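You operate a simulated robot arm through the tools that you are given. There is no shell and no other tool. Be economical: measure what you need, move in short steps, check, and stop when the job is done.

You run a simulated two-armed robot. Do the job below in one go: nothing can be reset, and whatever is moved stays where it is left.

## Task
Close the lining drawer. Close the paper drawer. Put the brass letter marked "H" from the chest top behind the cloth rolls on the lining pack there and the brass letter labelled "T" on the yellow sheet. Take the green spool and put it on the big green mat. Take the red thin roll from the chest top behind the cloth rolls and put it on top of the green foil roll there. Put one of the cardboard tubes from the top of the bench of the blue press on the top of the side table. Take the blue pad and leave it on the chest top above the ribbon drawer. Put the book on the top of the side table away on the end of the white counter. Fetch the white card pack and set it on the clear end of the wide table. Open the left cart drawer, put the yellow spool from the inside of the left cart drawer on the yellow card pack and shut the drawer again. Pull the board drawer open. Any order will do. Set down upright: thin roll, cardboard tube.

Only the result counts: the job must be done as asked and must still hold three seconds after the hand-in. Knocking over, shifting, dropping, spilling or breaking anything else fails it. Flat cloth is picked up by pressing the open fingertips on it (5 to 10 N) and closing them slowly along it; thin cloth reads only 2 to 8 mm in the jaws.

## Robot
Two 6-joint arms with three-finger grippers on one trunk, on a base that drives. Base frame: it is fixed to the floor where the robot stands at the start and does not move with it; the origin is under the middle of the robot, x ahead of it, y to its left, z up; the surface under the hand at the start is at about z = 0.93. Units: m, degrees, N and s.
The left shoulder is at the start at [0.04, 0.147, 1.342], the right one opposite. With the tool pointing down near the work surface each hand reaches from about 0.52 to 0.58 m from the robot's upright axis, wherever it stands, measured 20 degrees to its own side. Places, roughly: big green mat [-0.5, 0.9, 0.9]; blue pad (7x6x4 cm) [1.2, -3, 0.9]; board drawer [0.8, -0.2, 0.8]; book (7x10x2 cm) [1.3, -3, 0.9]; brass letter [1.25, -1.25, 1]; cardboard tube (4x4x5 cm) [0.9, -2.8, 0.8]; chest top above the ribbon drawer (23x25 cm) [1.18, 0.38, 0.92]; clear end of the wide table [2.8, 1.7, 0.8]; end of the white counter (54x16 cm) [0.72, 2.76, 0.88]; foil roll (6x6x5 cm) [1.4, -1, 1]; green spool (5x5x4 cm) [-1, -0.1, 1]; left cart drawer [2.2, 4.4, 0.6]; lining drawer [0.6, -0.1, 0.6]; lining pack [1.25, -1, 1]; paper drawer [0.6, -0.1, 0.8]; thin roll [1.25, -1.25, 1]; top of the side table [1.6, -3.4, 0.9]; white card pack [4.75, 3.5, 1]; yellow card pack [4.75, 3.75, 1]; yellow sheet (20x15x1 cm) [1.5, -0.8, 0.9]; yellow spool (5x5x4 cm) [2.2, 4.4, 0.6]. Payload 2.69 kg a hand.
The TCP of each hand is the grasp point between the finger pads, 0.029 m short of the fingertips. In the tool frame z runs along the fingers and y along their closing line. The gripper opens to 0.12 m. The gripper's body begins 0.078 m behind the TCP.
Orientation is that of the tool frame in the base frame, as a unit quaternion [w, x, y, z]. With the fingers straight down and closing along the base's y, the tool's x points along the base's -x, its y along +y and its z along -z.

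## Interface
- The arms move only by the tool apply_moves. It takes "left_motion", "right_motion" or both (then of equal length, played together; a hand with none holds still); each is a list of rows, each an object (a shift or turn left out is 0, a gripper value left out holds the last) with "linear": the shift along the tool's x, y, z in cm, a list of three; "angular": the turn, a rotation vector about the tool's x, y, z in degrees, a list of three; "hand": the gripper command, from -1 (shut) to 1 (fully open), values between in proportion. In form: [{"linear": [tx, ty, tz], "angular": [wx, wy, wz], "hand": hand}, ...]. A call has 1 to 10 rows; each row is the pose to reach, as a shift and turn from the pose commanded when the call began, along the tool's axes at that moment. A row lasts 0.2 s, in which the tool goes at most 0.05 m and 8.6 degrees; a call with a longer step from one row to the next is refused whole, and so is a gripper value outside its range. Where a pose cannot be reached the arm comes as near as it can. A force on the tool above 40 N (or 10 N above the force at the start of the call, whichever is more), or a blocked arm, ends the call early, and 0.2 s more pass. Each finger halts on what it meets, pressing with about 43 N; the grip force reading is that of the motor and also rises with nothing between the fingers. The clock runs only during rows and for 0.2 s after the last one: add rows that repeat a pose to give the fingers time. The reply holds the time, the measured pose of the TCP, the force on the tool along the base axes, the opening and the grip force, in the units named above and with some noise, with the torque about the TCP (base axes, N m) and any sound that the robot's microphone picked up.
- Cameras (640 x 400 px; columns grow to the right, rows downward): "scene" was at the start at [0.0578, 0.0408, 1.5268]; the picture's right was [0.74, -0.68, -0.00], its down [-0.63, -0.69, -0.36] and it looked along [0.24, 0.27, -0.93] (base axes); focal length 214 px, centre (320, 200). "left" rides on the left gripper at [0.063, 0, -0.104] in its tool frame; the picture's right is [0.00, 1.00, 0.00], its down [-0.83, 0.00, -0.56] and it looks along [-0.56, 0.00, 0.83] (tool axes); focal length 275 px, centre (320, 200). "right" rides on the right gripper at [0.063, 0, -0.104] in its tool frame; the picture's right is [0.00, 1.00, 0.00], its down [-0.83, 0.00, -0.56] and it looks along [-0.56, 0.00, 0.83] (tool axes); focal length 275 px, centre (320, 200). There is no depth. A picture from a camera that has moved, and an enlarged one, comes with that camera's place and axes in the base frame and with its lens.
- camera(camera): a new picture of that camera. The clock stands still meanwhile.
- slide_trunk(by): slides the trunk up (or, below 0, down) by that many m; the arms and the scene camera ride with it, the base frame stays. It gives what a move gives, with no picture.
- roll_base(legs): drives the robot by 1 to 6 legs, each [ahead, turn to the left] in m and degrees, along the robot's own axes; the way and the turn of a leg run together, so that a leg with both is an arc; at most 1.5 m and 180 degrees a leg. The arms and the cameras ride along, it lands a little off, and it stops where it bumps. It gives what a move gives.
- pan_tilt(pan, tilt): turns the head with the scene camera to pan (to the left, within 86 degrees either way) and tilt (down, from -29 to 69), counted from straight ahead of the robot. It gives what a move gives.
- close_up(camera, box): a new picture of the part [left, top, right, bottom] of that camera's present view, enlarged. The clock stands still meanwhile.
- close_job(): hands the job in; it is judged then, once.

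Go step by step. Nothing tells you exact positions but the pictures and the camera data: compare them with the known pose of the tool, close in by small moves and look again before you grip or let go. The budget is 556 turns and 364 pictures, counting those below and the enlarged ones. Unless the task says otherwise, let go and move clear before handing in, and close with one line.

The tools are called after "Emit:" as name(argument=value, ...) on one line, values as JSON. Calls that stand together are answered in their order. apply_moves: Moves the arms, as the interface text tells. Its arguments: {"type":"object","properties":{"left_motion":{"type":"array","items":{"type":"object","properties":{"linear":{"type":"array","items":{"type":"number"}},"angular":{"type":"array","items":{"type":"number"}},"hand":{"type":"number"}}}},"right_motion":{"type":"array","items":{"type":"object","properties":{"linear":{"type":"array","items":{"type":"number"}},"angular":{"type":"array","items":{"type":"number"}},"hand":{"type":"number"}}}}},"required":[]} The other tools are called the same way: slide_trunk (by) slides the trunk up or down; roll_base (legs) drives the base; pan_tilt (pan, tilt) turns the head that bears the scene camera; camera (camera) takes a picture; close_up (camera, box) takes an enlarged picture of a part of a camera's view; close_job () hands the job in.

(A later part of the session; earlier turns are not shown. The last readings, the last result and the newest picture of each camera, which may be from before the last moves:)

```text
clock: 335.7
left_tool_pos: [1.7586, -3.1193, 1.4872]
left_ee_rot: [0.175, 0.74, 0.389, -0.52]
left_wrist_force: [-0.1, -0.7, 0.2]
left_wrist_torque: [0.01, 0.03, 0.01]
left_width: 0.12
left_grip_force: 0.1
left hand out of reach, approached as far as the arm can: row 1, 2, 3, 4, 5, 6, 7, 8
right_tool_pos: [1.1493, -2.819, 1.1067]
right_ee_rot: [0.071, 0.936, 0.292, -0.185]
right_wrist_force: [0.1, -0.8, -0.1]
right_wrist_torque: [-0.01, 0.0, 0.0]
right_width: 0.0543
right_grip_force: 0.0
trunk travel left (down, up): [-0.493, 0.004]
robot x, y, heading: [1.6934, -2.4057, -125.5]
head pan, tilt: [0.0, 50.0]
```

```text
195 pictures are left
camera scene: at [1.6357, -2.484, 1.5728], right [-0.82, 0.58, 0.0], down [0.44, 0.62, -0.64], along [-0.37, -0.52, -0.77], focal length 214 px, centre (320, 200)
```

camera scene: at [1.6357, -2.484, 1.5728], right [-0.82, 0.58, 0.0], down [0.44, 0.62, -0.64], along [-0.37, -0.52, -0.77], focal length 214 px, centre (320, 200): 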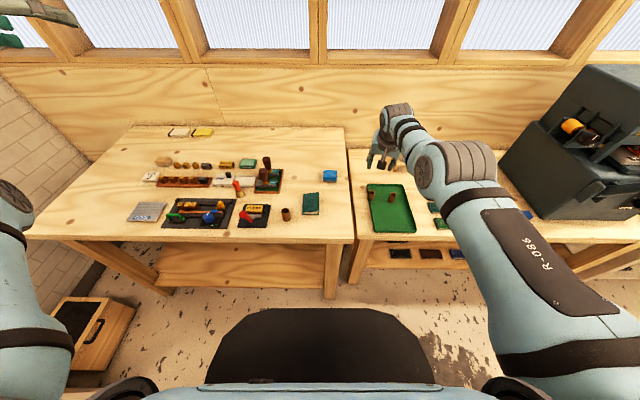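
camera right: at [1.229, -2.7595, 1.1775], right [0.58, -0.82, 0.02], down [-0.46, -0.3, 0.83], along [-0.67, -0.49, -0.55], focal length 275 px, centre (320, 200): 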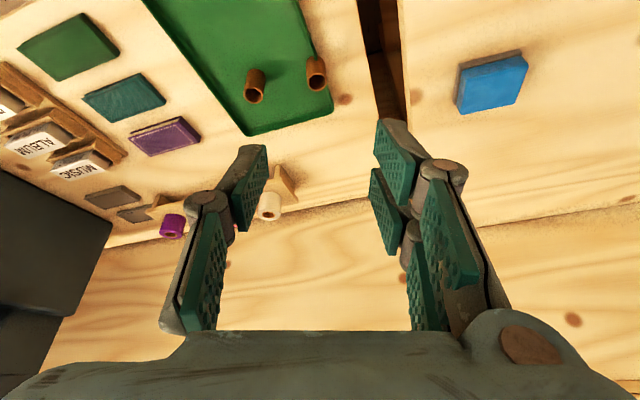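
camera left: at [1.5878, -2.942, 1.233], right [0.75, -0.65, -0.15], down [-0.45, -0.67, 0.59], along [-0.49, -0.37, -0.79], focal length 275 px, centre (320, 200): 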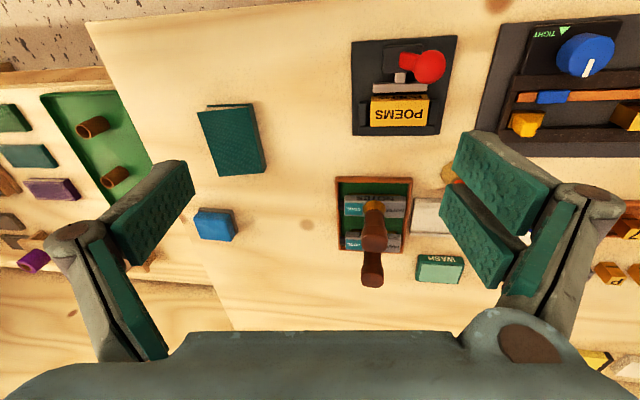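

Emit:
apply_moves(right_motion=[{"angular": [-2.5, 0, -6], "hand": 0.6}, {"angular": [-5, 0, -12]}, {"angular": [-7.3, 0, -18.1]}, {"angular": [-7.3, 0, -18.1]}])

Emit:
apply_moves(right_motion=[{"linear": [-0.5, 1, 0.5], "angular": [0, -7, 0]}, {"linear": [-1, 2, 1], "angular": [0, -14, 0]}, {"linear": [-1.5, 3, 1.5], "angular": [0, -21, 0]}, {"linear": [-2, 4, 2], "angular": [0, -28, 0]}, {"linear": [-2, 4, 2], "angular": [0, -28, 0]}])

Emit:
slide_trunk(by=-0.13)

Emit:
camera(camera="right")

```text
clock: 336.7
left_tool_pos: [1.7588, -3.1205, 1.4876]
left_ee_rot: [0.174, 0.741, 0.389, -0.519]
left_wrist_force: [-0.7, 0.5, -1.0]
left_wrist_torque: [-0.02, 0.0, 0.03]
left_width: 0.1201
left_grip_force: 0.1
right_tool_pos: [1.1462, -2.8215, 1.107]
right_ee_rot: [0.101, 0.872, 0.447, -0.174]
right_wrist_force: [-0.3, -0.6, -0.7]
right_wrist_torque: [0.0, 0.01, 0.01]
right_width: 0.096
right_grip_force: 0.1
right hand out of reach, approached as far as the arm can: row 2, 3, 4
trunk travel left (down, up): [-0.493, 0.004]
robot x, y, heading: [1.6916, -2.4035, -125.4]
head pan, tilt: [0.0, 50.0]
```

```text
clock: 337.9
left_tool_pos: [1.7578, -3.1191, 1.4878]
left_ee_rot: [0.175, 0.74, 0.39, -0.519]
left_wrist_force: [-0.2, 0.6, 0.6]
left_wrist_torque: [0.04, -0.01, 0.0]
left_width: 0.12
left_grip_force: 0.1
right_tool_pos: [1.1428, -2.9014, 1.0875]
right_ee_rot: [0.207, 0.804, 0.408, -0.381]
right_wrist_force: [-0.5, -0.2, -0.3]
right_wrist_torque: [-0.02, -0.01, 0.02]
right_width: 0.0963
right_grip_force: 0.1
right hand out of reach, approached as far as the arm can: row 1, 2, 3, 4, 5
trunk travel left (down, up): [-0.493, 0.004]
robot x, y, heading: [1.6953, -2.4054, -125.4]
head pan, tilt: [0.0, 50.0]
```

```text
clock: 339.5
left_tool_pos: [1.7582, -3.12, 1.3565]
left_ee_rot: [0.175, 0.74, 0.389, -0.519]
left_wrist_force: [-0.5, -0.4, 0.1]
left_wrist_torque: [0.02, 0.02, -0.01]
left_width: 0.12
left_grip_force: 0.0
right_tool_pos: [1.1425, -2.9021, 0.9571]
right_ee_rot: [0.207, 0.804, 0.409, -0.379]
right_wrist_force: [1.8, -0.4, -0.1]
right_wrist_torque: [0.03, -0.01, -0.02]
right_width: 0.0958
right_grip_force: 0.1
trunk travel left (down, up): [-0.363, 0.134]
robot x, y, heading: [1.6913, -2.403, -125.1]
head pan, tilt: [0.0, 50.0]
```

```text
194 pictures are left
camera right: at [1.2127, -2.8029, 0.9713], right [0.81, -0.58, 0.02], down [-0.06, -0.06, 1.0], along [-0.58, -0.81, -0.09], focal length 275 px, centre (320, 200)
```

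right: 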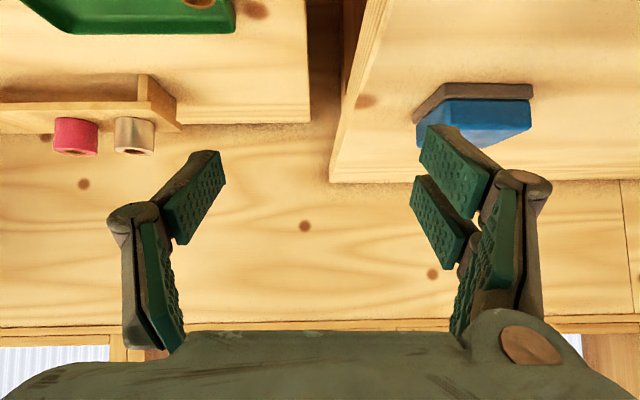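

Emit:
close_up(camera="scene", box=[260, 130, 400, 230])

```text
4.00 times, centred on (330, 180) of scene
camera zoom: at [1.6358, -2.4837, 1.4425], right [-0.82, 0.58, 0.0], down [0.44, 0.62, -0.64], along [-0.37, -0.52, -0.77], focal length 858 px, centre (280, 280)
```

zoom: 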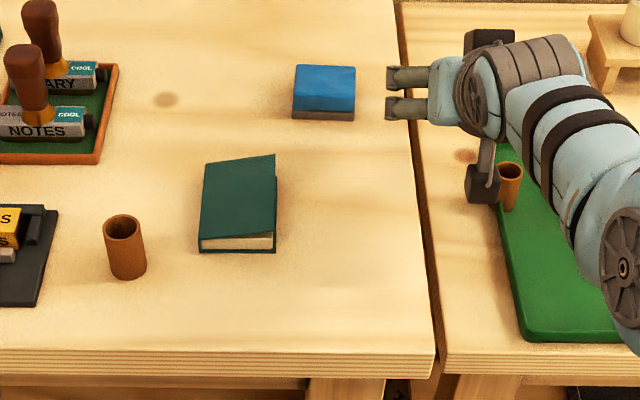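

Emit:
apply_moves(right_motion=[{"linear": [-2, 2.5, -3.2]}, {"linear": [-4, 5, -6.4]}, {"linear": [-6, 8, -8.5]}, {"linear": [-8, 11, -10.5]}, {"linear": [-9.5, 12, -12]}, {"linear": [-9.5, 12, -12]}])

Emit:
slide_trunk(by=-0.13)

Emit:
camera(camera="right")

Emit:
camera(camera="scene")

```text
clock: 340.9
left_tool_pos: [1.7574, -3.1195, 1.3568]
left_ee_rot: [0.175, 0.741, 0.389, -0.519]
left_wrist_force: [-0.3, 0.0, 0.0]
left_wrist_torque: [0.04, -0.02, -0.02]
left_width: 0.1201
left_grip_force: 0.1
right_tool_pos: [1.2518, -2.9673, 1.1093]
right_ee_rot: [0.205, 0.804, 0.409, -0.379]
right_wrist_force: [-0.4, -0.7, -0.6]
right_wrist_torque: [-0.02, -0.03, 0.0]
right_width: 0.0957
right_grip_force: 0.1
right hand out of reach, approached as far as the arm can: row 1, 2, 3, 4, 5, 6
trunk travel left (down, up): [-0.363, 0.134]
robot x, y, heading: [1.6929, -2.4074, -125.3]
head pan, tilt: [0.0, 50.0]
```

```text
clock: 342.4
left_tool_pos: [1.7586, -3.1208, 1.2289]
left_ee_rot: [0.175, 0.74, 0.39, -0.519]
left_wrist_force: [-0.2, 0.3, -0.2]
left_wrist_torque: [0.01, -0.01, -0.01]
left_width: 0.1202
left_grip_force: 0.0
right_tool_pos: [1.2516, -2.9677, 0.9798]
right_ee_rot: [0.205, 0.804, 0.408, -0.38]
right_wrist_force: [0.7, 0.0, 0.6]
right_wrist_torque: [-0.01, 0.03, 0.03]
right_width: 0.0959
right_grip_force: 0.2
trunk travel left (down, up): [-0.233, 0.264]
robot x, y, heading: [1.6919, -2.4018, -125.7]
head pan, tilt: [0.0, 50.0]
```

```text
192 pictures are left
camera right: at [1.3215, -2.8688, 0.9944], right [0.81, -0.58, 0.02], down [-0.06, -0.06, 1.0], along [-0.58, -0.81, -0.09], focal length 275 px, centre (320, 200)
```

right: 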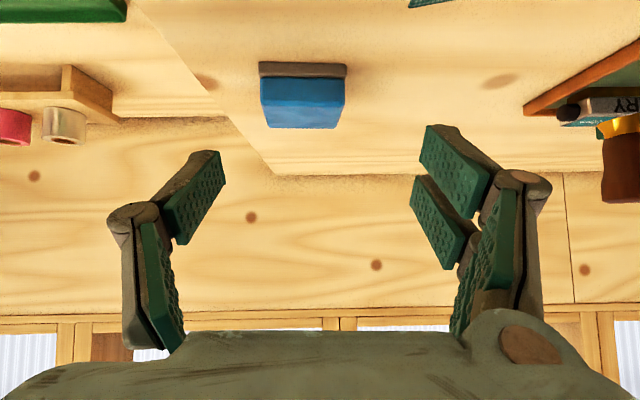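

```text
191 pictures are left
camera scene: at [1.6359, -2.4836, 1.3136], right [-0.82, 0.58, 0.0], down [0.44, 0.62, -0.64], along [-0.37, -0.52, -0.77], focal length 214 px, centre (320, 200)
```

scene: 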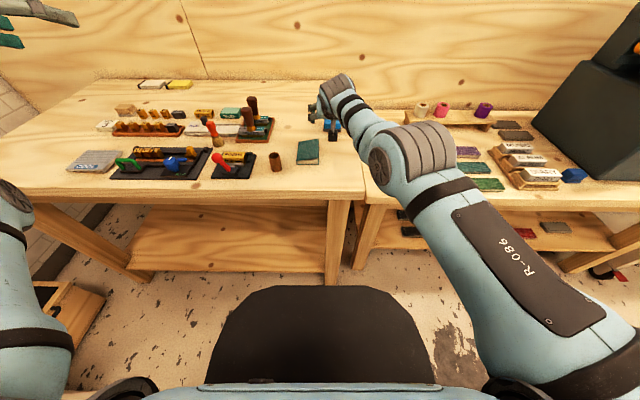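

Emit:
roll_base(legs=[[0.05, 0]])

Emit:
apply_moves(right_motion=[{"linear": [2.5, -1, 2]}, {"linear": [4.3, -1, 3.5]}, {"linear": [4.3, -1, 3.5]}])

Emit:
camera(camera="right")

```text
clock: 343.4
left_tool_pos: [1.7374, -3.1506, 1.2337]
left_ee_rot: [0.177, 0.738, 0.388, -0.523]
left_wrist_force: [1.2, 0.6, -0.5]
left_wrist_torque: [0.01, -0.03, -0.03]
left_width: 0.1198
left_grip_force: 0.1
right_tool_pos: [1.2283, -3.0027, 0.987]
right_ee_rot: [0.207, 0.802, 0.408, -0.383]
right_wrist_force: [0.7, 1.0, 0.9]
right_wrist_torque: [-0.01, -0.01, -0.02]
right_width: 0.0962
right_grip_force: 0.1
trunk travel left (down, up): [-0.233, 0.264]
robot x, y, heading: [1.6651, -2.4439, -125.3]
head pan, tilt: [0.0, 50.0]
```

```text
clock: 344.2
left_tool_pos: [1.7321, -3.1595, 1.2277]
left_ee_rot: [0.175, 0.74, 0.389, -0.519]
left_wrist_force: [-0.4, -0.5, -0.5]
left_wrist_torque: [-0.03, 0.0, 0.01]
left_width: 0.1198
left_grip_force: 0.1
right_tool_pos: [1.2184, -3.0044, 0.9253]
right_ee_rot: [0.204, 0.805, 0.408, -0.38]
right_wrist_force: [-0.8, -1.2, -1.2]
right_wrist_torque: [0.0, 0.02, 0.01]
right_width: 0.0959
right_grip_force: 0.1
right hand out of reach, approached as far as the arm can: row 1
trunk travel left (down, up): [-0.233, 0.264]
robot x, y, heading: [1.6659, -2.4443, -125.4]
head pan, tilt: [0.0, 50.0]
```

```text
190 pictures are left
camera right: at [1.2858, -2.9059, 0.939], right [0.82, -0.58, 0.02], down [-0.06, -0.06, 1.0], along [-0.58, -0.81, -0.09], focal length 275 px, centre (320, 200)
```

right: 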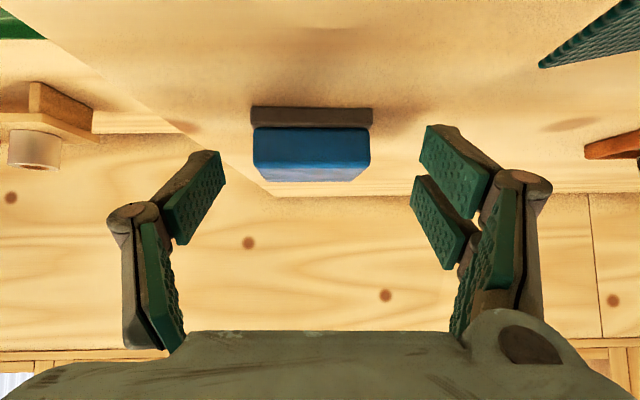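

Emit:
apply_moves(right_motion=[{"linear": [0.5, -0.3, 1.5]}, {"linear": [-0.5, -0.3, 3]}, {"linear": [-1.5, -0.3, 4.5]}, {"linear": [-1.5, -0.3, 4.5]}])

Emit:
camera(camera="right")

```text
clock: 345.2
left_tool_pos: [1.7325, -3.1597, 1.2296]
left_ee_rot: [0.175, 0.74, 0.389, -0.519]
left_wrist_force: [0.0, 0.5, 0.2]
left_wrist_torque: [-0.02, 0.03, 0.0]
left_width: 0.1199
left_grip_force: 0.0
right_tool_pos: [1.207, -3.0018, 0.9114]
right_ee_rot: [0.205, 0.804, 0.409, -0.38]
right_wrist_force: [1.3, -0.9, 0.2]
right_wrist_torque: [0.0, 0.0, -0.01]
right_width: 0.0962
right_grip_force: 0.1
right hand out of reach, approached as far as the arm can: row 1, 2, 3, 4
trunk travel left (down, up): [-0.233, 0.264]
robot x, y, heading: [1.6645, -2.4444, -125.2]
head pan, tilt: [0.0, 50.0]
```

```text
189 pictures are left
camera right: at [1.2758, -2.9027, 0.9256], right [0.82, -0.58, 0.02], down [-0.06, -0.06, 1.0], along [-0.58, -0.81, -0.09], focal length 275 px, centre (320, 200)
```

right: 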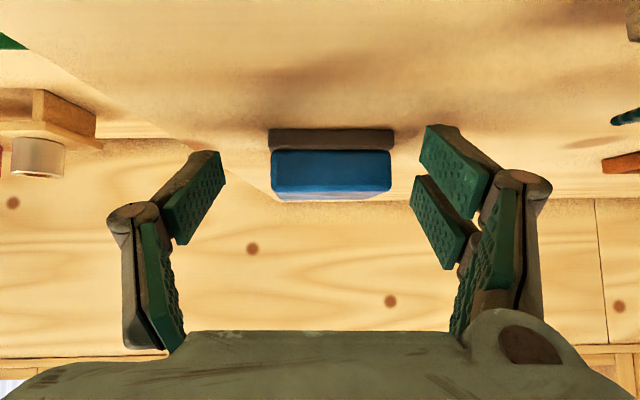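

Emit:
apply_moves(right_motion=[{"linear": [-3, 0, -2.5]}, {"linear": [-6.2, 0, -5]}, {"linear": [-6.2, 0, -5]}])

Emit:
roll_base(legs=[[0, 20]])

Emit:
apply_moves(right_motion=[{"linear": [0, -2, 0], "angular": [5.2, 0, 4.2]}, {"linear": [0, -4, 0], "angular": [10.4, 0, 8.4]}, {"linear": [0, -6, 0], "angular": [15.5, 0, 12.6]}, {"linear": [0, -6, 0], "angular": [15.5, 0, 12.6]}])

Emit:
camera(camera="right")

```text
clock: 346.0
left_tool_pos: [1.7313, -3.1588, 1.2286]
left_ee_rot: [0.175, 0.74, 0.389, -0.519]
left_wrist_force: [0.6, -0.3, -0.7]
left_wrist_torque: [0.03, 0.03, 0.01]
left_width: 0.1201
left_grip_force: 0.0
right_tool_pos: [1.2058, -3.0017, 0.9908]
right_ee_rot: [0.206, 0.803, 0.409, -0.38]
right_wrist_force: [-1.2, -0.1, 0.1]
right_wrist_torque: [0.01, 0.03, -0.01]
right_width: 0.0963
right_grip_force: 0.0
trunk travel left (down, up): [-0.233, 0.264]
robot x, y, heading: [1.6607, -2.4441, -125.0]
head pan, tilt: [0.0, 50.0]
```

```text
clock: 347.5
left_tool_pos: [1.9736, -3.0919, 1.2303]
left_ee_rot: [0.264, 0.661, 0.512, -0.481]
left_wrist_force: [0.0, -0.2, -0.6]
left_wrist_torque: [0.04, 0.0, 0.0]
left_width: 0.12
left_grip_force: 0.1
right_tool_pos: [1.425, -3.1247, 0.991]
right_ee_rot: [0.269, 0.72, 0.543, -0.338]
right_wrist_force: [-0.6, 0.8, 0.7]
right_wrist_torque: [-0.03, -0.02, 0.01]
right_width: 0.0963
right_grip_force: 0.0
trunk travel left (down, up): [-0.233, 0.264]
robot x, y, heading: [1.6641, -2.4453, -105.2]
head pan, tilt: [0.0, 50.0]
```

```text
clock: 348.5
left_tool_pos: [1.9739, -3.0926, 1.2285]
left_ee_rot: [0.263, 0.661, 0.514, -0.48]
left_wrist_force: [0.8, 0.1, -0.3]
left_wrist_torque: [0.02, 0.03, 0.04]
left_width: 0.1201
left_grip_force: 0.0
right_tool_pos: [1.3656, -3.0988, 0.9879]
right_ee_rot: [0.205, 0.805, 0.41, -0.377]
right_wrist_force: [0.2, 0.0, -0.2]
right_wrist_torque: [-0.01, -0.04, 0.03]
right_width: 0.0961
right_grip_force: 0.0
right hand out of reach, approached as far as the arm can: row 3, 4
trunk travel left (down, up): [-0.233, 0.264]
robot x, y, heading: [1.6605, -2.445, -105.3]
head pan, tilt: [0.0, 50.0]
```

```text
188 pictures are left
camera right: at [1.4351, -3.0005, 1.0032], right [0.82, -0.58, 0.02], down [-0.07, -0.07, 1.0], along [-0.57, -0.81, -0.09], focal length 275 px, centre (320, 200)
```

right: 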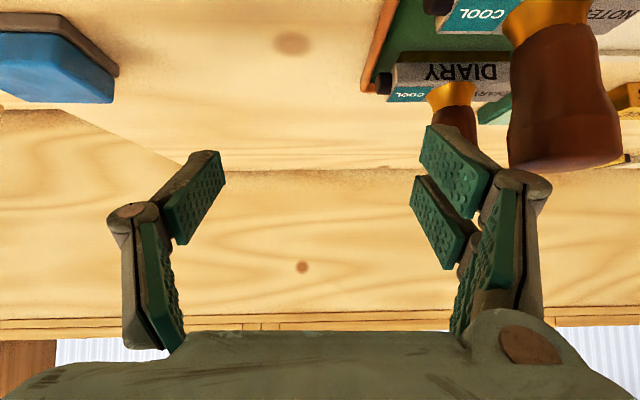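

Emit:
apply_moves(right_motion=[{"linear": [0, -4.5, 0]}, {"linear": [0, -9, 0]}, {"linear": [0, -13.5, 0]}, {"linear": [0, -18, 0]}, {"linear": [0, -18, 0]}])

Emit:
camera(camera="right")

```text
clock: 349.7
left_tool_pos: [1.9742, -3.0914, 1.2283]
left_ee_rot: [0.264, 0.66, 0.514, -0.48]
left_wrist_force: [-0.4, -0.6, 0.2]
left_wrist_torque: [-0.02, -0.02, -0.04]
left_width: 0.1198
left_grip_force: 0.0
right_tool_pos: [1.2199, -2.9964, 0.9838]
right_ee_rot: [0.204, 0.805, 0.412, -0.376]
right_wrist_force: [0.7, 0.4, 0.9]
right_wrist_torque: [0.01, 0.02, -0.02]
right_width: 0.0961
right_grip_force: 0.1
trunk travel left (down, up): [-0.233, 0.264]
robot x, y, heading: [1.6644, -2.4417, -105.2]
head pan, tilt: [0.0, 50.0]
```

```text
187 pictures are left
camera right: at [1.2887, -2.8963, 0.9985], right [0.82, -0.58, 0.02], down [-0.07, -0.07, 1.0], along [-0.57, -0.81, -0.1], focal length 275 px, centre (320, 200)
```

right: 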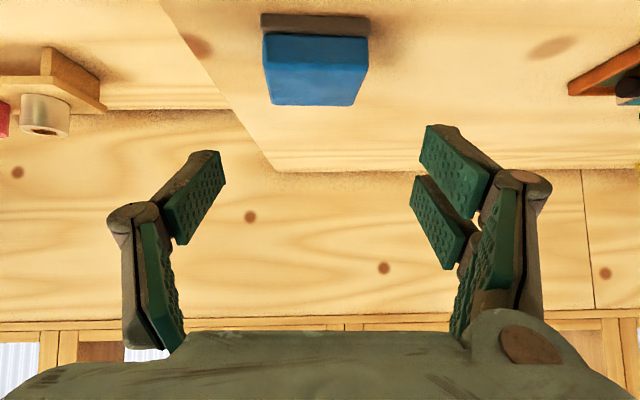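

Emit:
apply_moves(right_motion=[{"linear": [2.7, -0.4, 2.2]}, {"linear": [5.4, -0.4, 4.4]}, {"linear": [4.2, -0.4, 5.9]}, {"linear": [2.9, -0.4, 7.4]}, {"linear": [2.1, -0.4, 8.4]}, {"linear": [2.1, -0.4, 8.4]}])

Emit:
camera(camera="right")

```text
clock: 351.1
left_tool_pos: [1.9741, -3.092, 1.229]
left_ee_rot: [0.264, 0.661, 0.513, -0.48]
left_wrist_force: [0.0, 0.9, 0.2]
left_wrist_torque: [-0.03, 0.0, -0.01]
left_width: 0.1198
left_grip_force: 0.0
right_tool_pos: [1.188, -3.0351, 0.9151]
right_ee_rot: [0.204, 0.805, 0.41, -0.377]
right_wrist_force: [-0.4, 0.5, 0.3]
right_wrist_torque: [0.04, -0.03, -0.03]
right_width: 0.0961
right_grip_force: 0.1
trunk travel left (down, up): [-0.233, 0.264]
robot x, y, heading: [1.6604, -2.4406, -105.6]
head pan, tilt: [0.0, 50.0]
```

```text
186 pictures are left
camera right: at [1.2565, -2.9367, 0.9302], right [0.82, -0.58, 0.02], down [-0.07, -0.07, 1.0], along [-0.57, -0.81, -0.09], focal length 275 px, centre (320, 200)
```

right: 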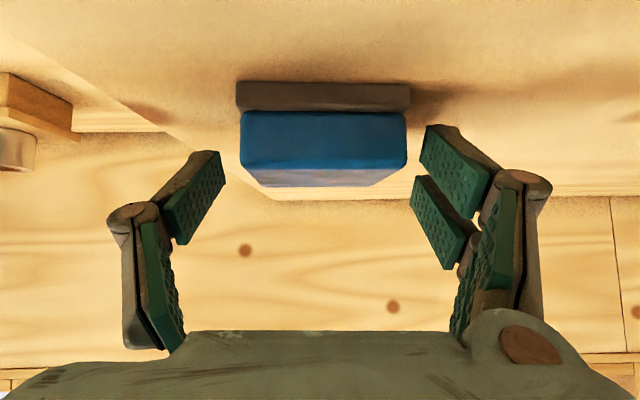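

Emit:
apply_moves(right_motion=[{"linear": [-0.2, 0.1, 1]}, {"linear": [-0.6, 0.1, 2]}, {"linear": [-0.6, 0.1, 2]}])

Emit:
camera(camera="right")

```text
clock: 351.9
left_tool_pos: [1.9735, -3.0921, 1.2293]
left_ee_rot: [0.264, 0.66, 0.513, -0.481]
left_wrist_force: [-0.6, -0.3, -0.5]
left_wrist_torque: [-0.01, -0.02, -0.01]
left_width: 0.1197
left_grip_force: 0.2
right_tool_pos: [1.1773, -3.0514, 0.9086]
right_ee_rot: [0.204, 0.805, 0.41, -0.377]
right_wrist_force: [1.3, 1.6, 3.1]
right_wrist_torque: [-0.06, -0.17, 0.15]
right_width: 0.0975
right_grip_force: 0.9
trunk travel left (down, up): [-0.233, 0.264]
robot x, y, heading: [1.6639, -2.4447, -105.3]
head pan, tilt: [0.0, 50.0]
```

```text
185 pictures are left
camera right: at [1.2462, -2.9524, 0.923], right [0.82, -0.58, 0.02], down [-0.07, -0.07, 1.0], along [-0.57, -0.81, -0.09], focal length 275 px, centre (320, 200)
```

right: 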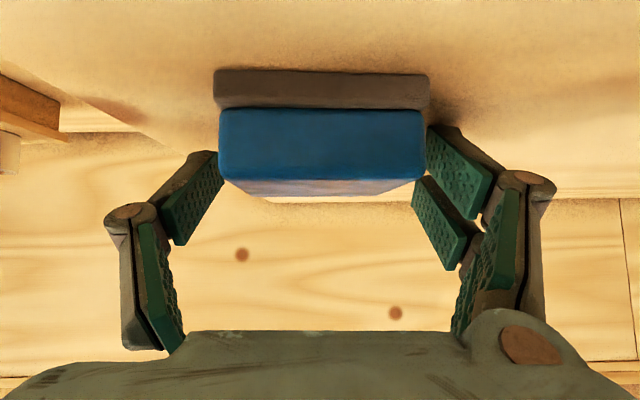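

Emit:
apply_moves(right_motion=[{"linear": [-0.15, 0, -0.1], "hand": 0.3}, {"linear": [-0.15, 0, -0.1], "hand": 0}, {"linear": [-0.15, 0, -0.1], "hand": -0.3}, {"linear": [-0.15, 0, -0.1], "hand": -0.3}])

Emit:
camera(camera="right")

```text
clock: 352.9
left_tool_pos: [1.9753, -3.0908, 1.2292]
left_ee_rot: [0.263, 0.66, 0.512, -0.482]
left_wrist_force: [-0.5, -0.7, -0.4]
left_wrist_torque: [-0.03, 0.01, -0.02]
left_width: 0.1199
left_grip_force: 0.1
right_tool_pos: [1.179, -3.0502, 0.9126]
right_ee_rot: [0.206, 0.803, 0.41, -0.38]
right_wrist_force: [3.7, -4.1, 17.6]
right_wrist_torque: [-0.44, -0.65, 0.0]
right_width: 0.0612
right_grip_force: 42.9
trunk travel left (down, up): [-0.233, 0.264]
robot x, y, heading: [1.662, -2.4435, -105.2]
head pan, tilt: [0.0, 50.0]
```

```text
184 pictures are left
camera right: at [1.2481, -2.9523, 0.9275], right [0.82, -0.58, 0.02], down [-0.06, -0.06, 1.0], along [-0.57, -0.81, -0.09], focal length 275 px, centre (320, 200)
```

right: 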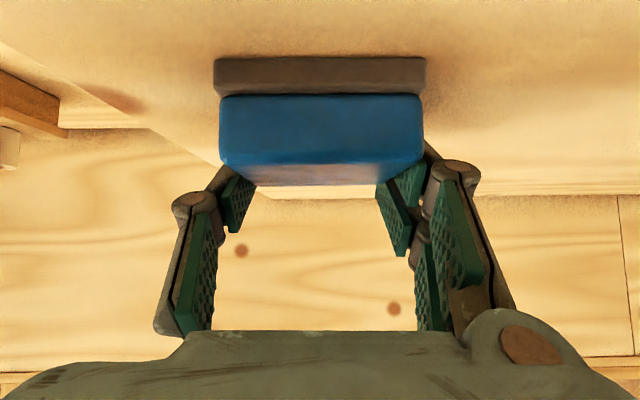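

Emit:
apply_moves(right_motion=[{"linear": [-2, 0, -1.6], "hand": -0.5}, {"linear": [-4, 0, -3.2]}, {"linear": [-6.2, 0, -5]}, {"linear": [-9, 0, -7.3]}, {"linear": [-9, 0, -7.3]}])

Emit:
camera(camera="right")

Emit:
camera(camera="scene")

```text
clock: 354.1
left_tool_pos: [1.9737, -3.0923, 1.2295]
left_ee_rot: [0.264, 0.66, 0.514, -0.48]
left_wrist_force: [1.1, 0.9, -0.6]
left_wrist_torque: [0.01, 0.01, 0.0]
left_width: 0.12
left_grip_force: 0.1
right_tool_pos: [1.1745, -3.051, 1.0244]
right_ee_rot: [0.204, 0.805, 0.41, -0.377]
right_wrist_force: [0.2, 0.1, -0.5]
right_wrist_torque: [-0.02, 0.01, -0.01]
right_width: 0.0615
right_grip_force: 43.5
trunk travel left (down, up): [-0.233, 0.264]
robot x, y, heading: [1.6648, -2.4442, -105.4]
head pan, tilt: [0.0, 50.0]
```

```text
183 pictures are left
camera right: at [1.2439, -2.9524, 1.0394], right [0.82, -0.58, 0.02], down [-0.07, -0.07, 1.0], along [-0.57, -0.81, -0.1], focal length 275 px, centre (320, 200)
```

right: 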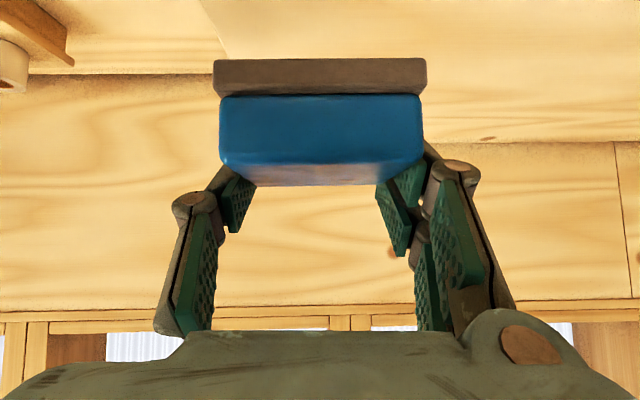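

```text
182 pictures are left
camera scene: at [1.6381, -2.5386, 1.3136], right [-0.97, 0.26, 0.0], down [0.2, 0.74, -0.64], along [-0.17, -0.62, -0.77], focal length 214 px, centre (320, 200)
```

scene: 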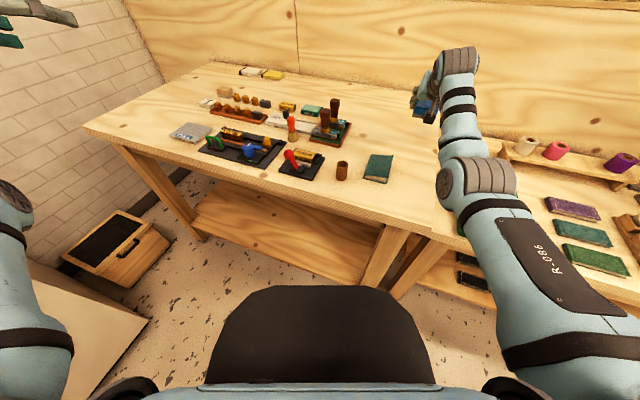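

Pad is in the right hand. Now I turn right so the left hand can take the book.

Emit:
roll_base(legs=[[0, -36]])

Emit:
camera(camera="left")

Emit:
camera(camera="scene")

```text
clock: 356.2
left_tool_pos: [1.5342, -3.1519, 1.2292]
left_ee_rot: [0.103, 0.787, 0.285, -0.538]
left_wrist_force: [0.5, 0.1, -0.2]
left_wrist_torque: [-0.02, 0.01, 0.0]
left_width: 0.1201
left_grip_force: 0.1
right_tool_pos: [0.9127, -2.6494, 1.0243]
right_ee_rot: [0.079, 0.892, 0.144, -0.421]
right_wrist_force: [-0.5, 0.3, -0.3]
right_wrist_torque: [0.01, 0.0, 0.03]
right_width: 0.0612
right_grip_force: 43.1
trunk travel left (down, up): [-0.233, 0.264]
robot x, y, heading: [1.6645, -2.4435, -141.1]
head pan, tilt: [0.0, 50.0]
```

```text
181 pictures are left
camera left: at [1.632, -3.0816, 1.2138], right [0.56, -0.82, -0.14], down [0.22, -0.02, 0.98], along [-0.8, -0.57, 0.17], focal length 275 px, centre (320, 200)
```

left: 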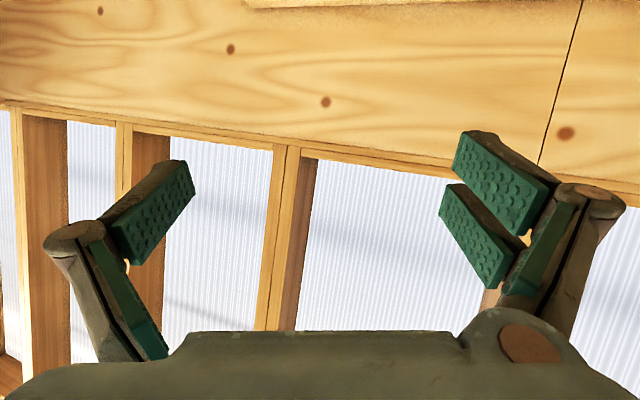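

```text
180 pictures are left
camera scene: at [1.5879, -2.5061, 1.3136], right [-0.63, 0.78, 0.0], down [0.6, 0.48, -0.64], along [-0.5, -0.4, -0.77], focal length 214 px, centre (320, 200)
```

scene: 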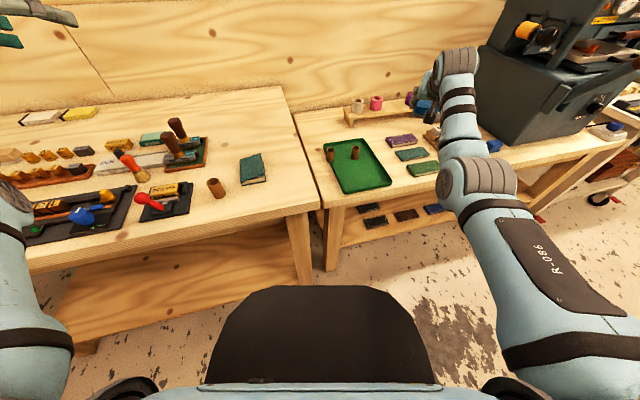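

Emit:
apply_moves(left_motion=[{"linear": [0, -4.5, 0]}, {"linear": [0, -9, 0]}, {"linear": [0, -13.5, 0]}, {"linear": [0, -18, 0]}, {"linear": [0, -22.5, 0]}, {"linear": [0, -26, 0]}, {"linear": [0, -26, 0]}])

Emit:
apply_moves(left_motion=[{"linear": [0, 0, 0], "angular": [0, 8, 0]}, {"linear": [0, 0, 0], "angular": [0, 16, 0]}, {"linear": [0, 0, 0], "angular": [0, 24, 0]}, {"linear": [0, 0, 0], "angular": [0, 32, 0]}, {"linear": [0, 0, 0], "angular": [0, 40, 0]}, {"linear": [0, 0, 0], "angular": [0, 40, 0]}])

Emit:
camera(camera="left")

```text
clock: 357.8
left_tool_pos: [1.4015, -3.1001, 1.3175]
left_ee_rot: [0.102, 0.788, 0.282, -0.537]
left_wrist_force: [-0.2, 0.1, -0.2]
left_wrist_torque: [0.0, 0.03, -0.03]
left_width: 0.1201
left_grip_force: 0.1
left hand out of reach, approached as far as the arm can: row 1, 2, 3, 4, 5, 6, 7
right_tool_pos: [0.9117, -2.649, 1.0241]
right_ee_rot: [0.079, 0.892, 0.144, -0.421]
right_wrist_force: [-0.1, 0.0, -1.1]
right_wrist_torque: [0.02, 0.04, -0.02]
right_width: 0.061
right_grip_force: 43.1
trunk travel left (down, up): [-0.233, 0.264]
robot x, y, heading: [1.6647, -2.4438, -141.0]
head pan, tilt: [0.0, 50.0]
```

```text
clock: 359.2
left_tool_pos: [1.4224, -3.0228, 1.2245]
left_ee_rot: [-0.033, 0.92, 0.285, -0.267]
left_wrist_force: [0.6, 0.1, -0.5]
left_wrist_torque: [0.0, 0.02, 0.0]
left_width: 0.1198
left_grip_force: 0.0
left hand out of reach, approached as far as the arm can: row 2, 3, 4, 5, 6
right_tool_pos: [0.9133, -2.6502, 1.0244]
right_ee_rot: [0.078, 0.892, 0.143, -0.422]
right_wrist_force: [1.2, -0.4, -1.5]
right_wrist_torque: [0.01, 0.02, -0.04]
right_width: 0.061
right_grip_force: 43.5
trunk travel left (down, up): [-0.233, 0.264]
robot x, y, heading: [1.6673, -2.4436, -141.2]
head pan, tilt: [0.0, 50.0]
```

```text
179 pictures are left
camera left: at [1.5182, -2.9795, 1.2849], right [0.5, -0.84, -0.21], down [-0.3, -0.4, 0.87], along [-0.81, -0.37, -0.45], focal length 275 px, centre (320, 200)
```

left: 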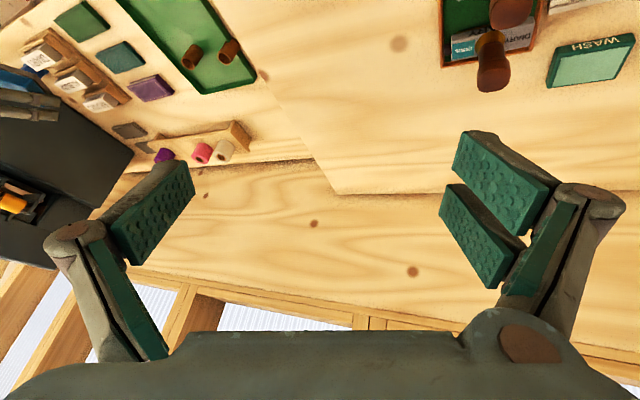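

Emit:
apply_moves(left_motion=[{"linear": [1.7, -1.4, 3.4], "angular": [-5, 1.5, -3.9]}, {"linear": [3.5, -2.7, 6.9], "angular": [-10, 3, -7.8]}, {"linear": [5.2, -4, 10.4], "angular": [-15, 4.6, -11.7]}, {"linear": [7, -5.4, 13.8], "angular": [-20.5, 6.3, -15.6]}, {"linear": [8.7, -6.8, 17.3], "angular": [-20.5, 6.3, -15.6]}, {"linear": [8.7, -6.8, 17.3], "angular": [-20.5, 6.3, -15.6]}])

Emit:
camera(camera="left")

```text
clock: 360.6
left_tool_pos: [1.4838, -3.1119, 1.0263]
left_ee_rot: [0.046, 0.902, 0.388, -0.182]
left_wrist_force: [-0.8, 0.2, -0.1]
left_wrist_torque: [0.01, 0.04, 0.05]
left_width: 0.1198
left_grip_force: 0.0
left hand out of reach, approached as far as the arm can: row 1, 2, 3, 4, 5, 6
right_tool_pos: [0.911, -2.6493, 1.0241]
right_ee_rot: [0.079, 0.892, 0.142, -0.421]
right_wrist_force: [0.6, 0.3, -0.8]
right_wrist_torque: [0.0, 0.0, 0.02]
right_width: 0.0611
right_grip_force: 43.0
trunk travel left (down, up): [-0.233, 0.264]
robot x, y, heading: [1.6658, -2.4418, -140.9]
head pan, tilt: [0.0, 50.0]
```

```text
178 pictures are left
camera left: at [1.5536, -3.0454, 1.1012], right [0.71, -0.7, -0.06], down [-0.37, -0.44, 0.82], along [-0.6, -0.56, -0.57], focal length 275 px, centre (320, 200)
```

left: 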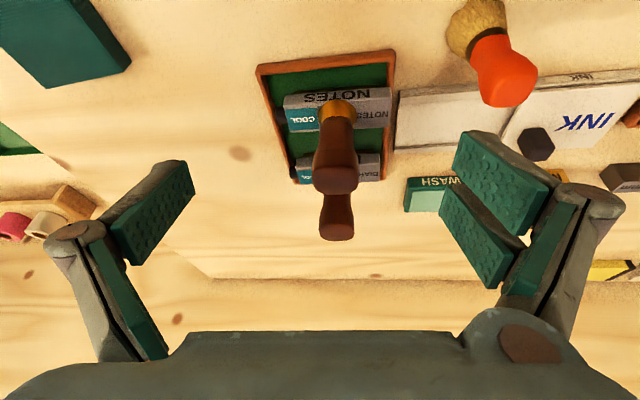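

The left arm only works well at L≈0.3, so I raise the trunk and reposition the base so the book lies there.

Emit:
slide_trunk(by=0.175)

Emit:
roll_base(legs=[[-0.03, 0], [0, 104], [-0.26, 0], [0, -90]])

Emit:
camera(camera="scene")

Emit:
camera(camera="left")

```text
clock: 362.5
left_tool_pos: [1.4843, -3.1121, 1.2014]
left_ee_rot: [0.045, 0.903, 0.388, -0.182]
left_wrist_force: [-0.4, -0.2, 0.1]
left_wrist_torque: [-0.05, 0.02, -0.04]
left_width: 0.12
left_grip_force: 0.0
right_tool_pos: [0.9119, -2.6483, 1.1973]
right_ee_rot: [0.079, 0.892, 0.143, -0.421]
right_wrist_force: [0.2, 0.0, -0.8]
right_wrist_torque: [0.02, 0.02, -0.02]
right_width: 0.061
right_grip_force: 42.6
trunk travel left (down, up): [-0.408, 0.089]
robot x, y, heading: [1.6653, -2.4415, -141.1]
head pan, tilt: [0.0, 50.0]
```

```text
clock: 373.0
left_tool_pos: [1.4774, -2.9591, 1.201]
left_ee_rot: [0.068, 0.845, 0.501, -0.174]
left_wrist_force: [-0.6, 0.7, 0.2]
left_wrist_torque: [-0.01, -0.02, -0.02]
left_width: 0.1198
left_grip_force: 0.0
right_tool_pos: [0.8061, -2.6566, 1.1987]
right_ee_rot: [0.131, 0.867, 0.256, -0.408]
right_wrist_force: [-0.4, 0.4, -1.4]
right_wrist_torque: [-0.01, 0.02, -0.03]
right_width: 0.0614
right_grip_force: 43.4
trunk travel left (down, up): [-0.408, 0.089]
robot x, y, heading: [1.4787, -2.2656, -126.2]
head pan, tilt: [0.0, 50.0]
```

```text
177 pictures are left
camera scene: at [1.4228, -2.3474, 1.4881], right [-0.81, 0.59, 0.0], down [0.45, 0.62, -0.64], along [-0.38, -0.52, -0.77], focal length 214 px, centre (320, 200)
```

scene: 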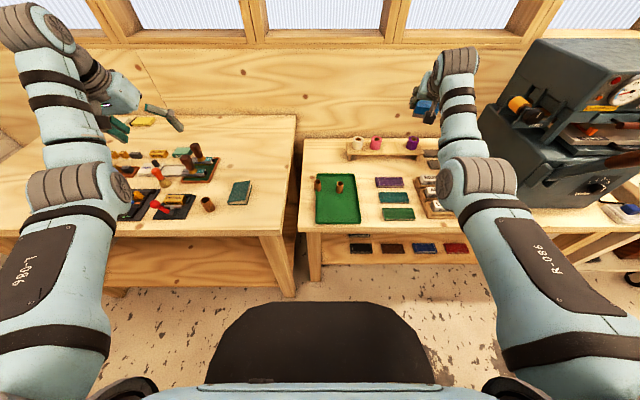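

```text
176 pictures are left
camera left: at [1.5272, -2.8778, 1.2756], right [0.87, -0.49, -0.06], down [-0.24, -0.52, 0.82], along [-0.43, -0.7, -0.57], focal length 275 px, centre (320, 200)
```

left: 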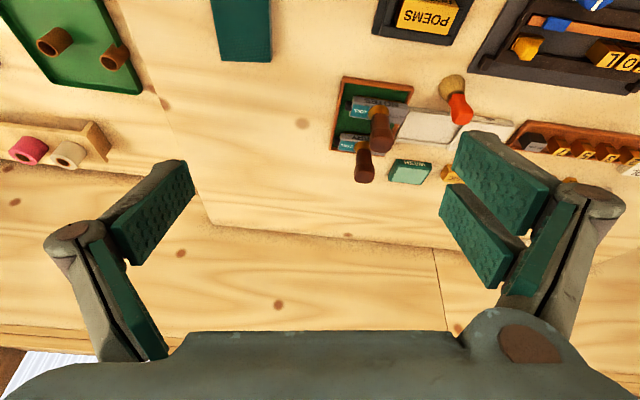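

Emit:
apply_moves(left_motion=[{"linear": [0, -3, 3.5], "angular": [0, -4, 1.5]}, {"linear": [0.5, -6, 7.2], "angular": [0, -8, 3]}, {"linear": [1, -9, 10.8], "angular": [-1, -12, 4.5]}, {"linear": [1.5, -11.7, 14.2], "angular": [-1, -18, 6.5]}, {"linear": [2, -11.7, 18], "angular": [-1, -18, 6.5]}, {"linear": [2.6, -11.7, 20.5], "angular": [-1, -18, 6.5]}, {"linear": [2.6, -11.7, 20.5], "angular": [-1, -18, 6.5]}])

Emit:
camera(camera="left")

```text
clock: 374.6
left_tool_pos: [1.365, -2.976, 1.0001]
left_ee_rot: [0.152, 0.839, 0.425, -0.303]
left_wrist_force: [0.4, 0.1, -0.2]
left_wrist_torque: [0.01, 0.01, 0.01]
left_width: 0.1201
left_grip_force: 0.1
left hand out of reach, approached as far as the arm can: row 1, 2, 3, 4, 5, 6, 7
right_tool_pos: [0.8063, -2.6567, 1.1982]
right_ee_rot: [0.132, 0.867, 0.256, -0.408]
right_wrist_force: [-1.1, 0.4, -1.3]
right_wrist_torque: [-0.02, -0.03, 0.03]
right_width: 0.0613
right_grip_force: 42.7
trunk travel left (down, up): [-0.408, 0.089]
robot x, y, heading: [1.4811, -2.2664, -126.1]
head pan, tilt: [0.0, 50.0]
```

```text
175 pictures are left
camera left: at [1.4305, -2.8841, 1.0398], right [0.8, -0.59, 0.0], down [-0.17, -0.23, 0.96], along [-0.57, -0.77, -0.29], focal length 275 px, centre (320, 200)
```

left: 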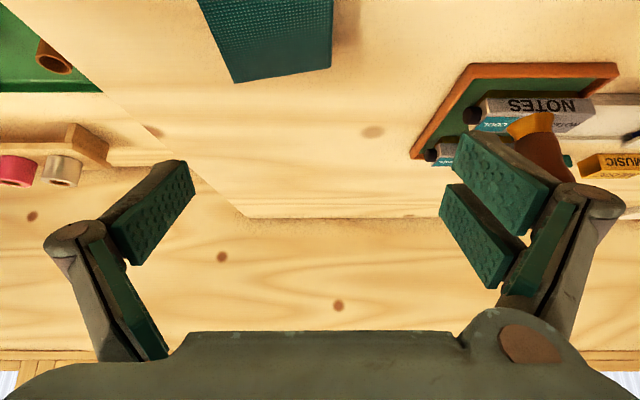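

Emit:
apply_moves(left_motion=[{"linear": [2.2, -1.4, 1.2], "hand": 0.7}, {"linear": [4.5, -2.8, 2.6]}, {"linear": [4.5, -2.8, 2.6]}])

Emit:
camera(camera="left")

```text
clock: 375.4
left_tool_pos: [1.3693, -2.9666, 0.9439]
left_ee_rot: [0.154, 0.836, 0.43, -0.303]
left_wrist_force: [-1.0, 0.7, -0.4]
left_wrist_torque: [0.01, 0.02, 0.03]
left_width: 0.1019
left_grip_force: 0.1
left hand out of reach, approached as far as the arm can: row 1, 2, 3
right_tool_pos: [0.8056, -2.6575, 1.1969]
right_ee_rot: [0.131, 0.867, 0.256, -0.407]
right_wrist_force: [0.1, 0.4, -1.2]
right_wrist_torque: [0.0, 0.01, -0.03]
right_width: 0.0613
right_grip_force: 43.4
trunk travel left (down, up): [-0.408, 0.089]
robot x, y, heading: [1.4781, -2.2727, -126.1]
head pan, tilt: [0.0, 50.0]
```

```text
174 pictures are left
camera left: at [1.4352, -2.8737, 0.9847], right [0.81, -0.58, 0.0], down [-0.17, -0.23, 0.96], along [-0.56, -0.78, -0.29], focal length 275 px, centre (320, 200)
```

left: 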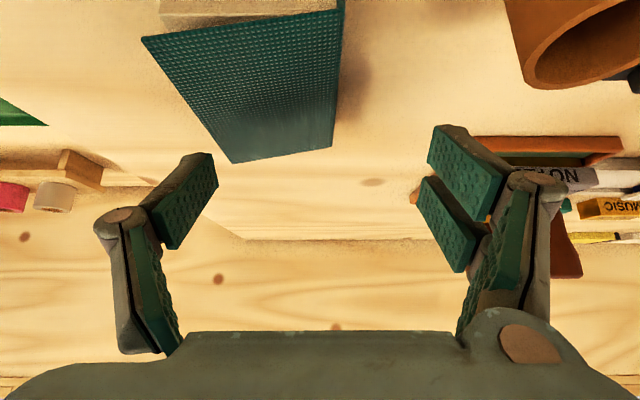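

Emit:
roll_base(legs=[[0, -2.6]])

Emit:
camera(camera="left")

```text
clock: 376.2
left_tool_pos: [1.3392, -2.9627, 0.9438]
left_ee_rot: [0.147, 0.846, 0.411, -0.306]
left_wrist_force: [0.0, -0.2, -0.4]
left_wrist_torque: [0.03, 0.01, 0.0]
left_width: 0.1021
left_grip_force: 0.0
right_tool_pos: [0.7911, -2.6289, 1.1993]
right_ee_rot: [0.121, 0.872, 0.236, -0.411]
right_wrist_force: [-0.3, -0.5, -0.9]
right_wrist_torque: [0.0, 0.03, -0.04]
right_width: 0.0612
right_grip_force: 42.8
trunk travel left (down, up): [-0.408, 0.089]
robot x, y, heading: [1.4822, -2.2674, -128.9]
head pan, tilt: [0.0, 50.0]
```

```text
173 pictures are left
camera left: at [1.4094, -2.8722, 0.9841], right [0.78, -0.62, 0.0], down [-0.18, -0.23, 0.96], along [-0.6, -0.75, -0.29], focal length 275 px, centre (320, 200)
```

left: 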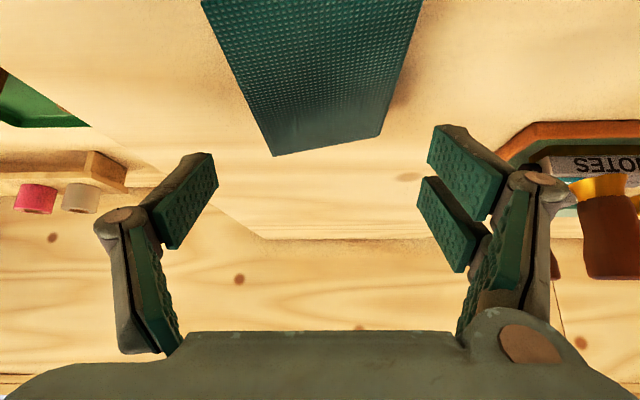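

Emit:
apply_moves(left_motion=[{"linear": [1.2, 0, 1.2]}, {"linear": [2.4, 0, 2.5]}, {"linear": [2.6, 0, 2.7]}, {"linear": [2.6, 0, 2.7]}])

Emit:
camera(camera="left")

```text
clock: 377.2
left_tool_pos: [1.3396, -2.9581, 0.9077]
left_ee_rot: [0.147, 0.846, 0.411, -0.306]
left_wrist_force: [-0.2, 0.0, 3.5]
left_wrist_torque: [-0.08, -0.17, -0.08]
left_width: 0.1032
left_grip_force: 1.2
right_tool_pos: [0.7877, -2.6263, 1.1983]
right_ee_rot: [0.122, 0.872, 0.236, -0.411]
right_wrist_force: [-0.6, -0.3, -0.8]
right_wrist_torque: [0.01, 0.0, -0.04]
right_width: 0.0613
right_grip_force: 43.5
trunk travel left (down, up): [-0.408, 0.089]
robot x, y, heading: [1.4819, -2.2695, -128.8]
head pan, tilt: [0.0, 50.0]
```

```text
172 pictures are left
camera left: at [1.4093, -2.8683, 0.9478], right [0.78, -0.62, 0.0], down [-0.18, -0.22, 0.96], along [-0.6, -0.75, -0.28], focal length 275 px, centre (320, 200)
```

left: 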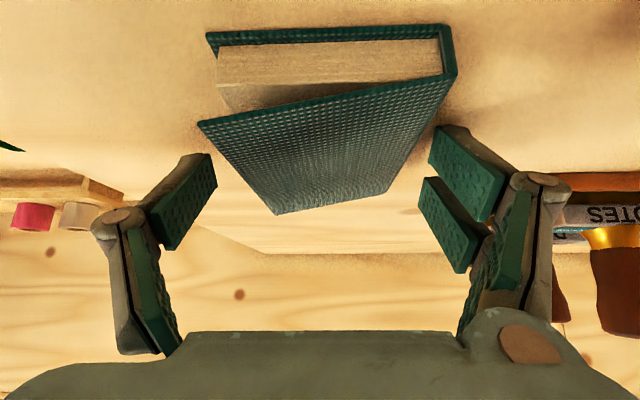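

Emit:
apply_moves(left_motion=[{"linear": [-0.15, 0, -0.2], "hand": 0.4}, {"linear": [-0.15, 0, -0.2], "hand": 0.1}, {"linear": [-0.15, 0, -0.2], "hand": -0.2}, {"linear": [-0.15, 0, -0.2], "hand": -0.5}, {"linear": [-0.15, 0, -0.2], "hand": -0.5}])

Emit:
camera(camera="left")

```text
clock: 378.4
left_tool_pos: [1.3416, -2.9562, 0.9147]
left_ee_rot: [0.149, 0.844, 0.411, -0.309]
left_wrist_force: [8.2, -10.1, 28.8]
left_wrist_torque: [-1.08, -1.08, -0.09]
left_width: 0.067
left_grip_force: 42.9
right_tool_pos: [0.7901, -2.6247, 1.2017]
right_ee_rot: [0.124, 0.871, 0.237, -0.412]
right_wrist_force: [0.3, 0.3, -1.5]
right_wrist_torque: [-0.02, 0.02, 0.01]
right_width: 0.0608
right_grip_force: 43.1
trunk travel left (down, up): [-0.408, 0.089]
robot x, y, heading: [1.4758, -2.2689, -128.8]
head pan, tilt: [0.0, 50.0]
```

```text
171 pictures are left
camera left: at [1.4113, -2.867, 0.9533], right [0.78, -0.62, 0.0], down [-0.17, -0.22, 0.96], along [-0.6, -0.75, -0.28], focal length 275 px, centre (320, 200)
```

left: 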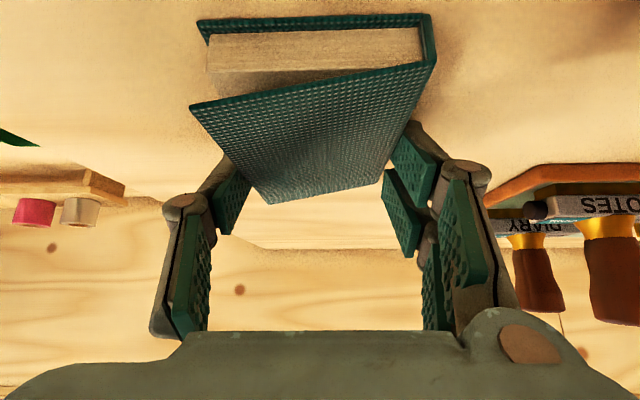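

Emit:
apply_moves(left_motion=[{"linear": [-1.3, 0, -1.6], "hand": -0.6}, {"linear": [-3, 0, -3.7]}, {"linear": [-5, 0, -6.2]}, {"linear": [-8, 0, -9.5]}, {"linear": [-8, 0, -9.5]}])

Emit:
slide_trunk(by=0.085)

Emit:
camera(camera="left")

Emit:
camera(camera="scene")

```text
clock: 379.6
left_tool_pos: [1.3398, -2.9778, 1.0303]
left_ee_rot: [0.146, 0.848, 0.408, -0.305]
left_wrist_force: [0.2, 0.6, -0.2]
left_wrist_torque: [0.03, 0.01, -0.02]
left_width: 0.0671
left_grip_force: 43.2
left hand out of reach, approached as far as the arm can: row 3, 4, 5
right_tool_pos: [0.7874, -2.6263, 1.1977]
right_ee_rot: [0.123, 0.872, 0.237, -0.411]
right_wrist_force: [0.5, 0.3, -0.4]
right_wrist_torque: [-0.03, 0.03, -0.01]
right_width: 0.0613
right_grip_force: 42.9
trunk travel left (down, up): [-0.408, 0.089]
robot x, y, heading: [1.4842, -2.2648, -128.8]
head pan, tilt: [0.0, 50.0]
```

```text
clock: 380.8
left_tool_pos: [1.3401, -2.978, 1.1145]
left_ee_rot: [0.145, 0.849, 0.407, -0.305]
left_wrist_force: [-0.6, 0.1, -0.8]
left_wrist_torque: [0.0, 0.0, 0.0]
left_width: 0.0671
left_grip_force: 43.1
right_tool_pos: [0.7898, -2.6278, 1.2833]
right_ee_rot: [0.123, 0.872, 0.237, -0.411]
right_wrist_force: [-0.3, 0.4, -0.3]
right_wrist_torque: [-0.03, 0.01, -0.04]
right_width: 0.0613
right_grip_force: 43.0
trunk travel left (down, up): [-0.493, 0.004]
robot x, y, heading: [1.4816, -2.2722, -129.0]
head pan, tilt: [0.0, 50.0]
```

```text
170 pictures are left
camera left: at [1.4108, -2.8886, 1.1556], right [0.78, -0.63, 0.0], down [-0.18, -0.22, 0.96], along [-0.6, -0.75, -0.29], focal length 275 px, centre (320, 200)
```

left: 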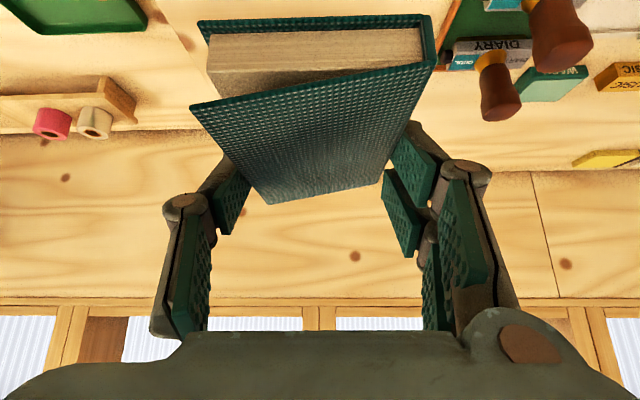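

```text
169 pictures are left
camera scene: at [1.4189, -2.3447, 1.5731], right [-0.78, 0.63, 0.0], down [0.48, 0.6, -0.64], along [-0.4, -0.5, -0.77], focal length 214 px, centre (320, 200)
```

scene: 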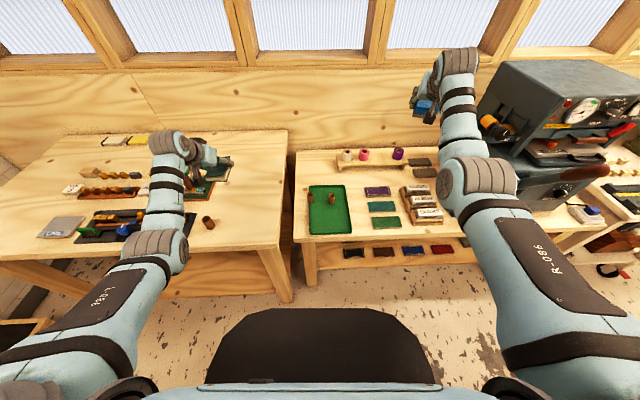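

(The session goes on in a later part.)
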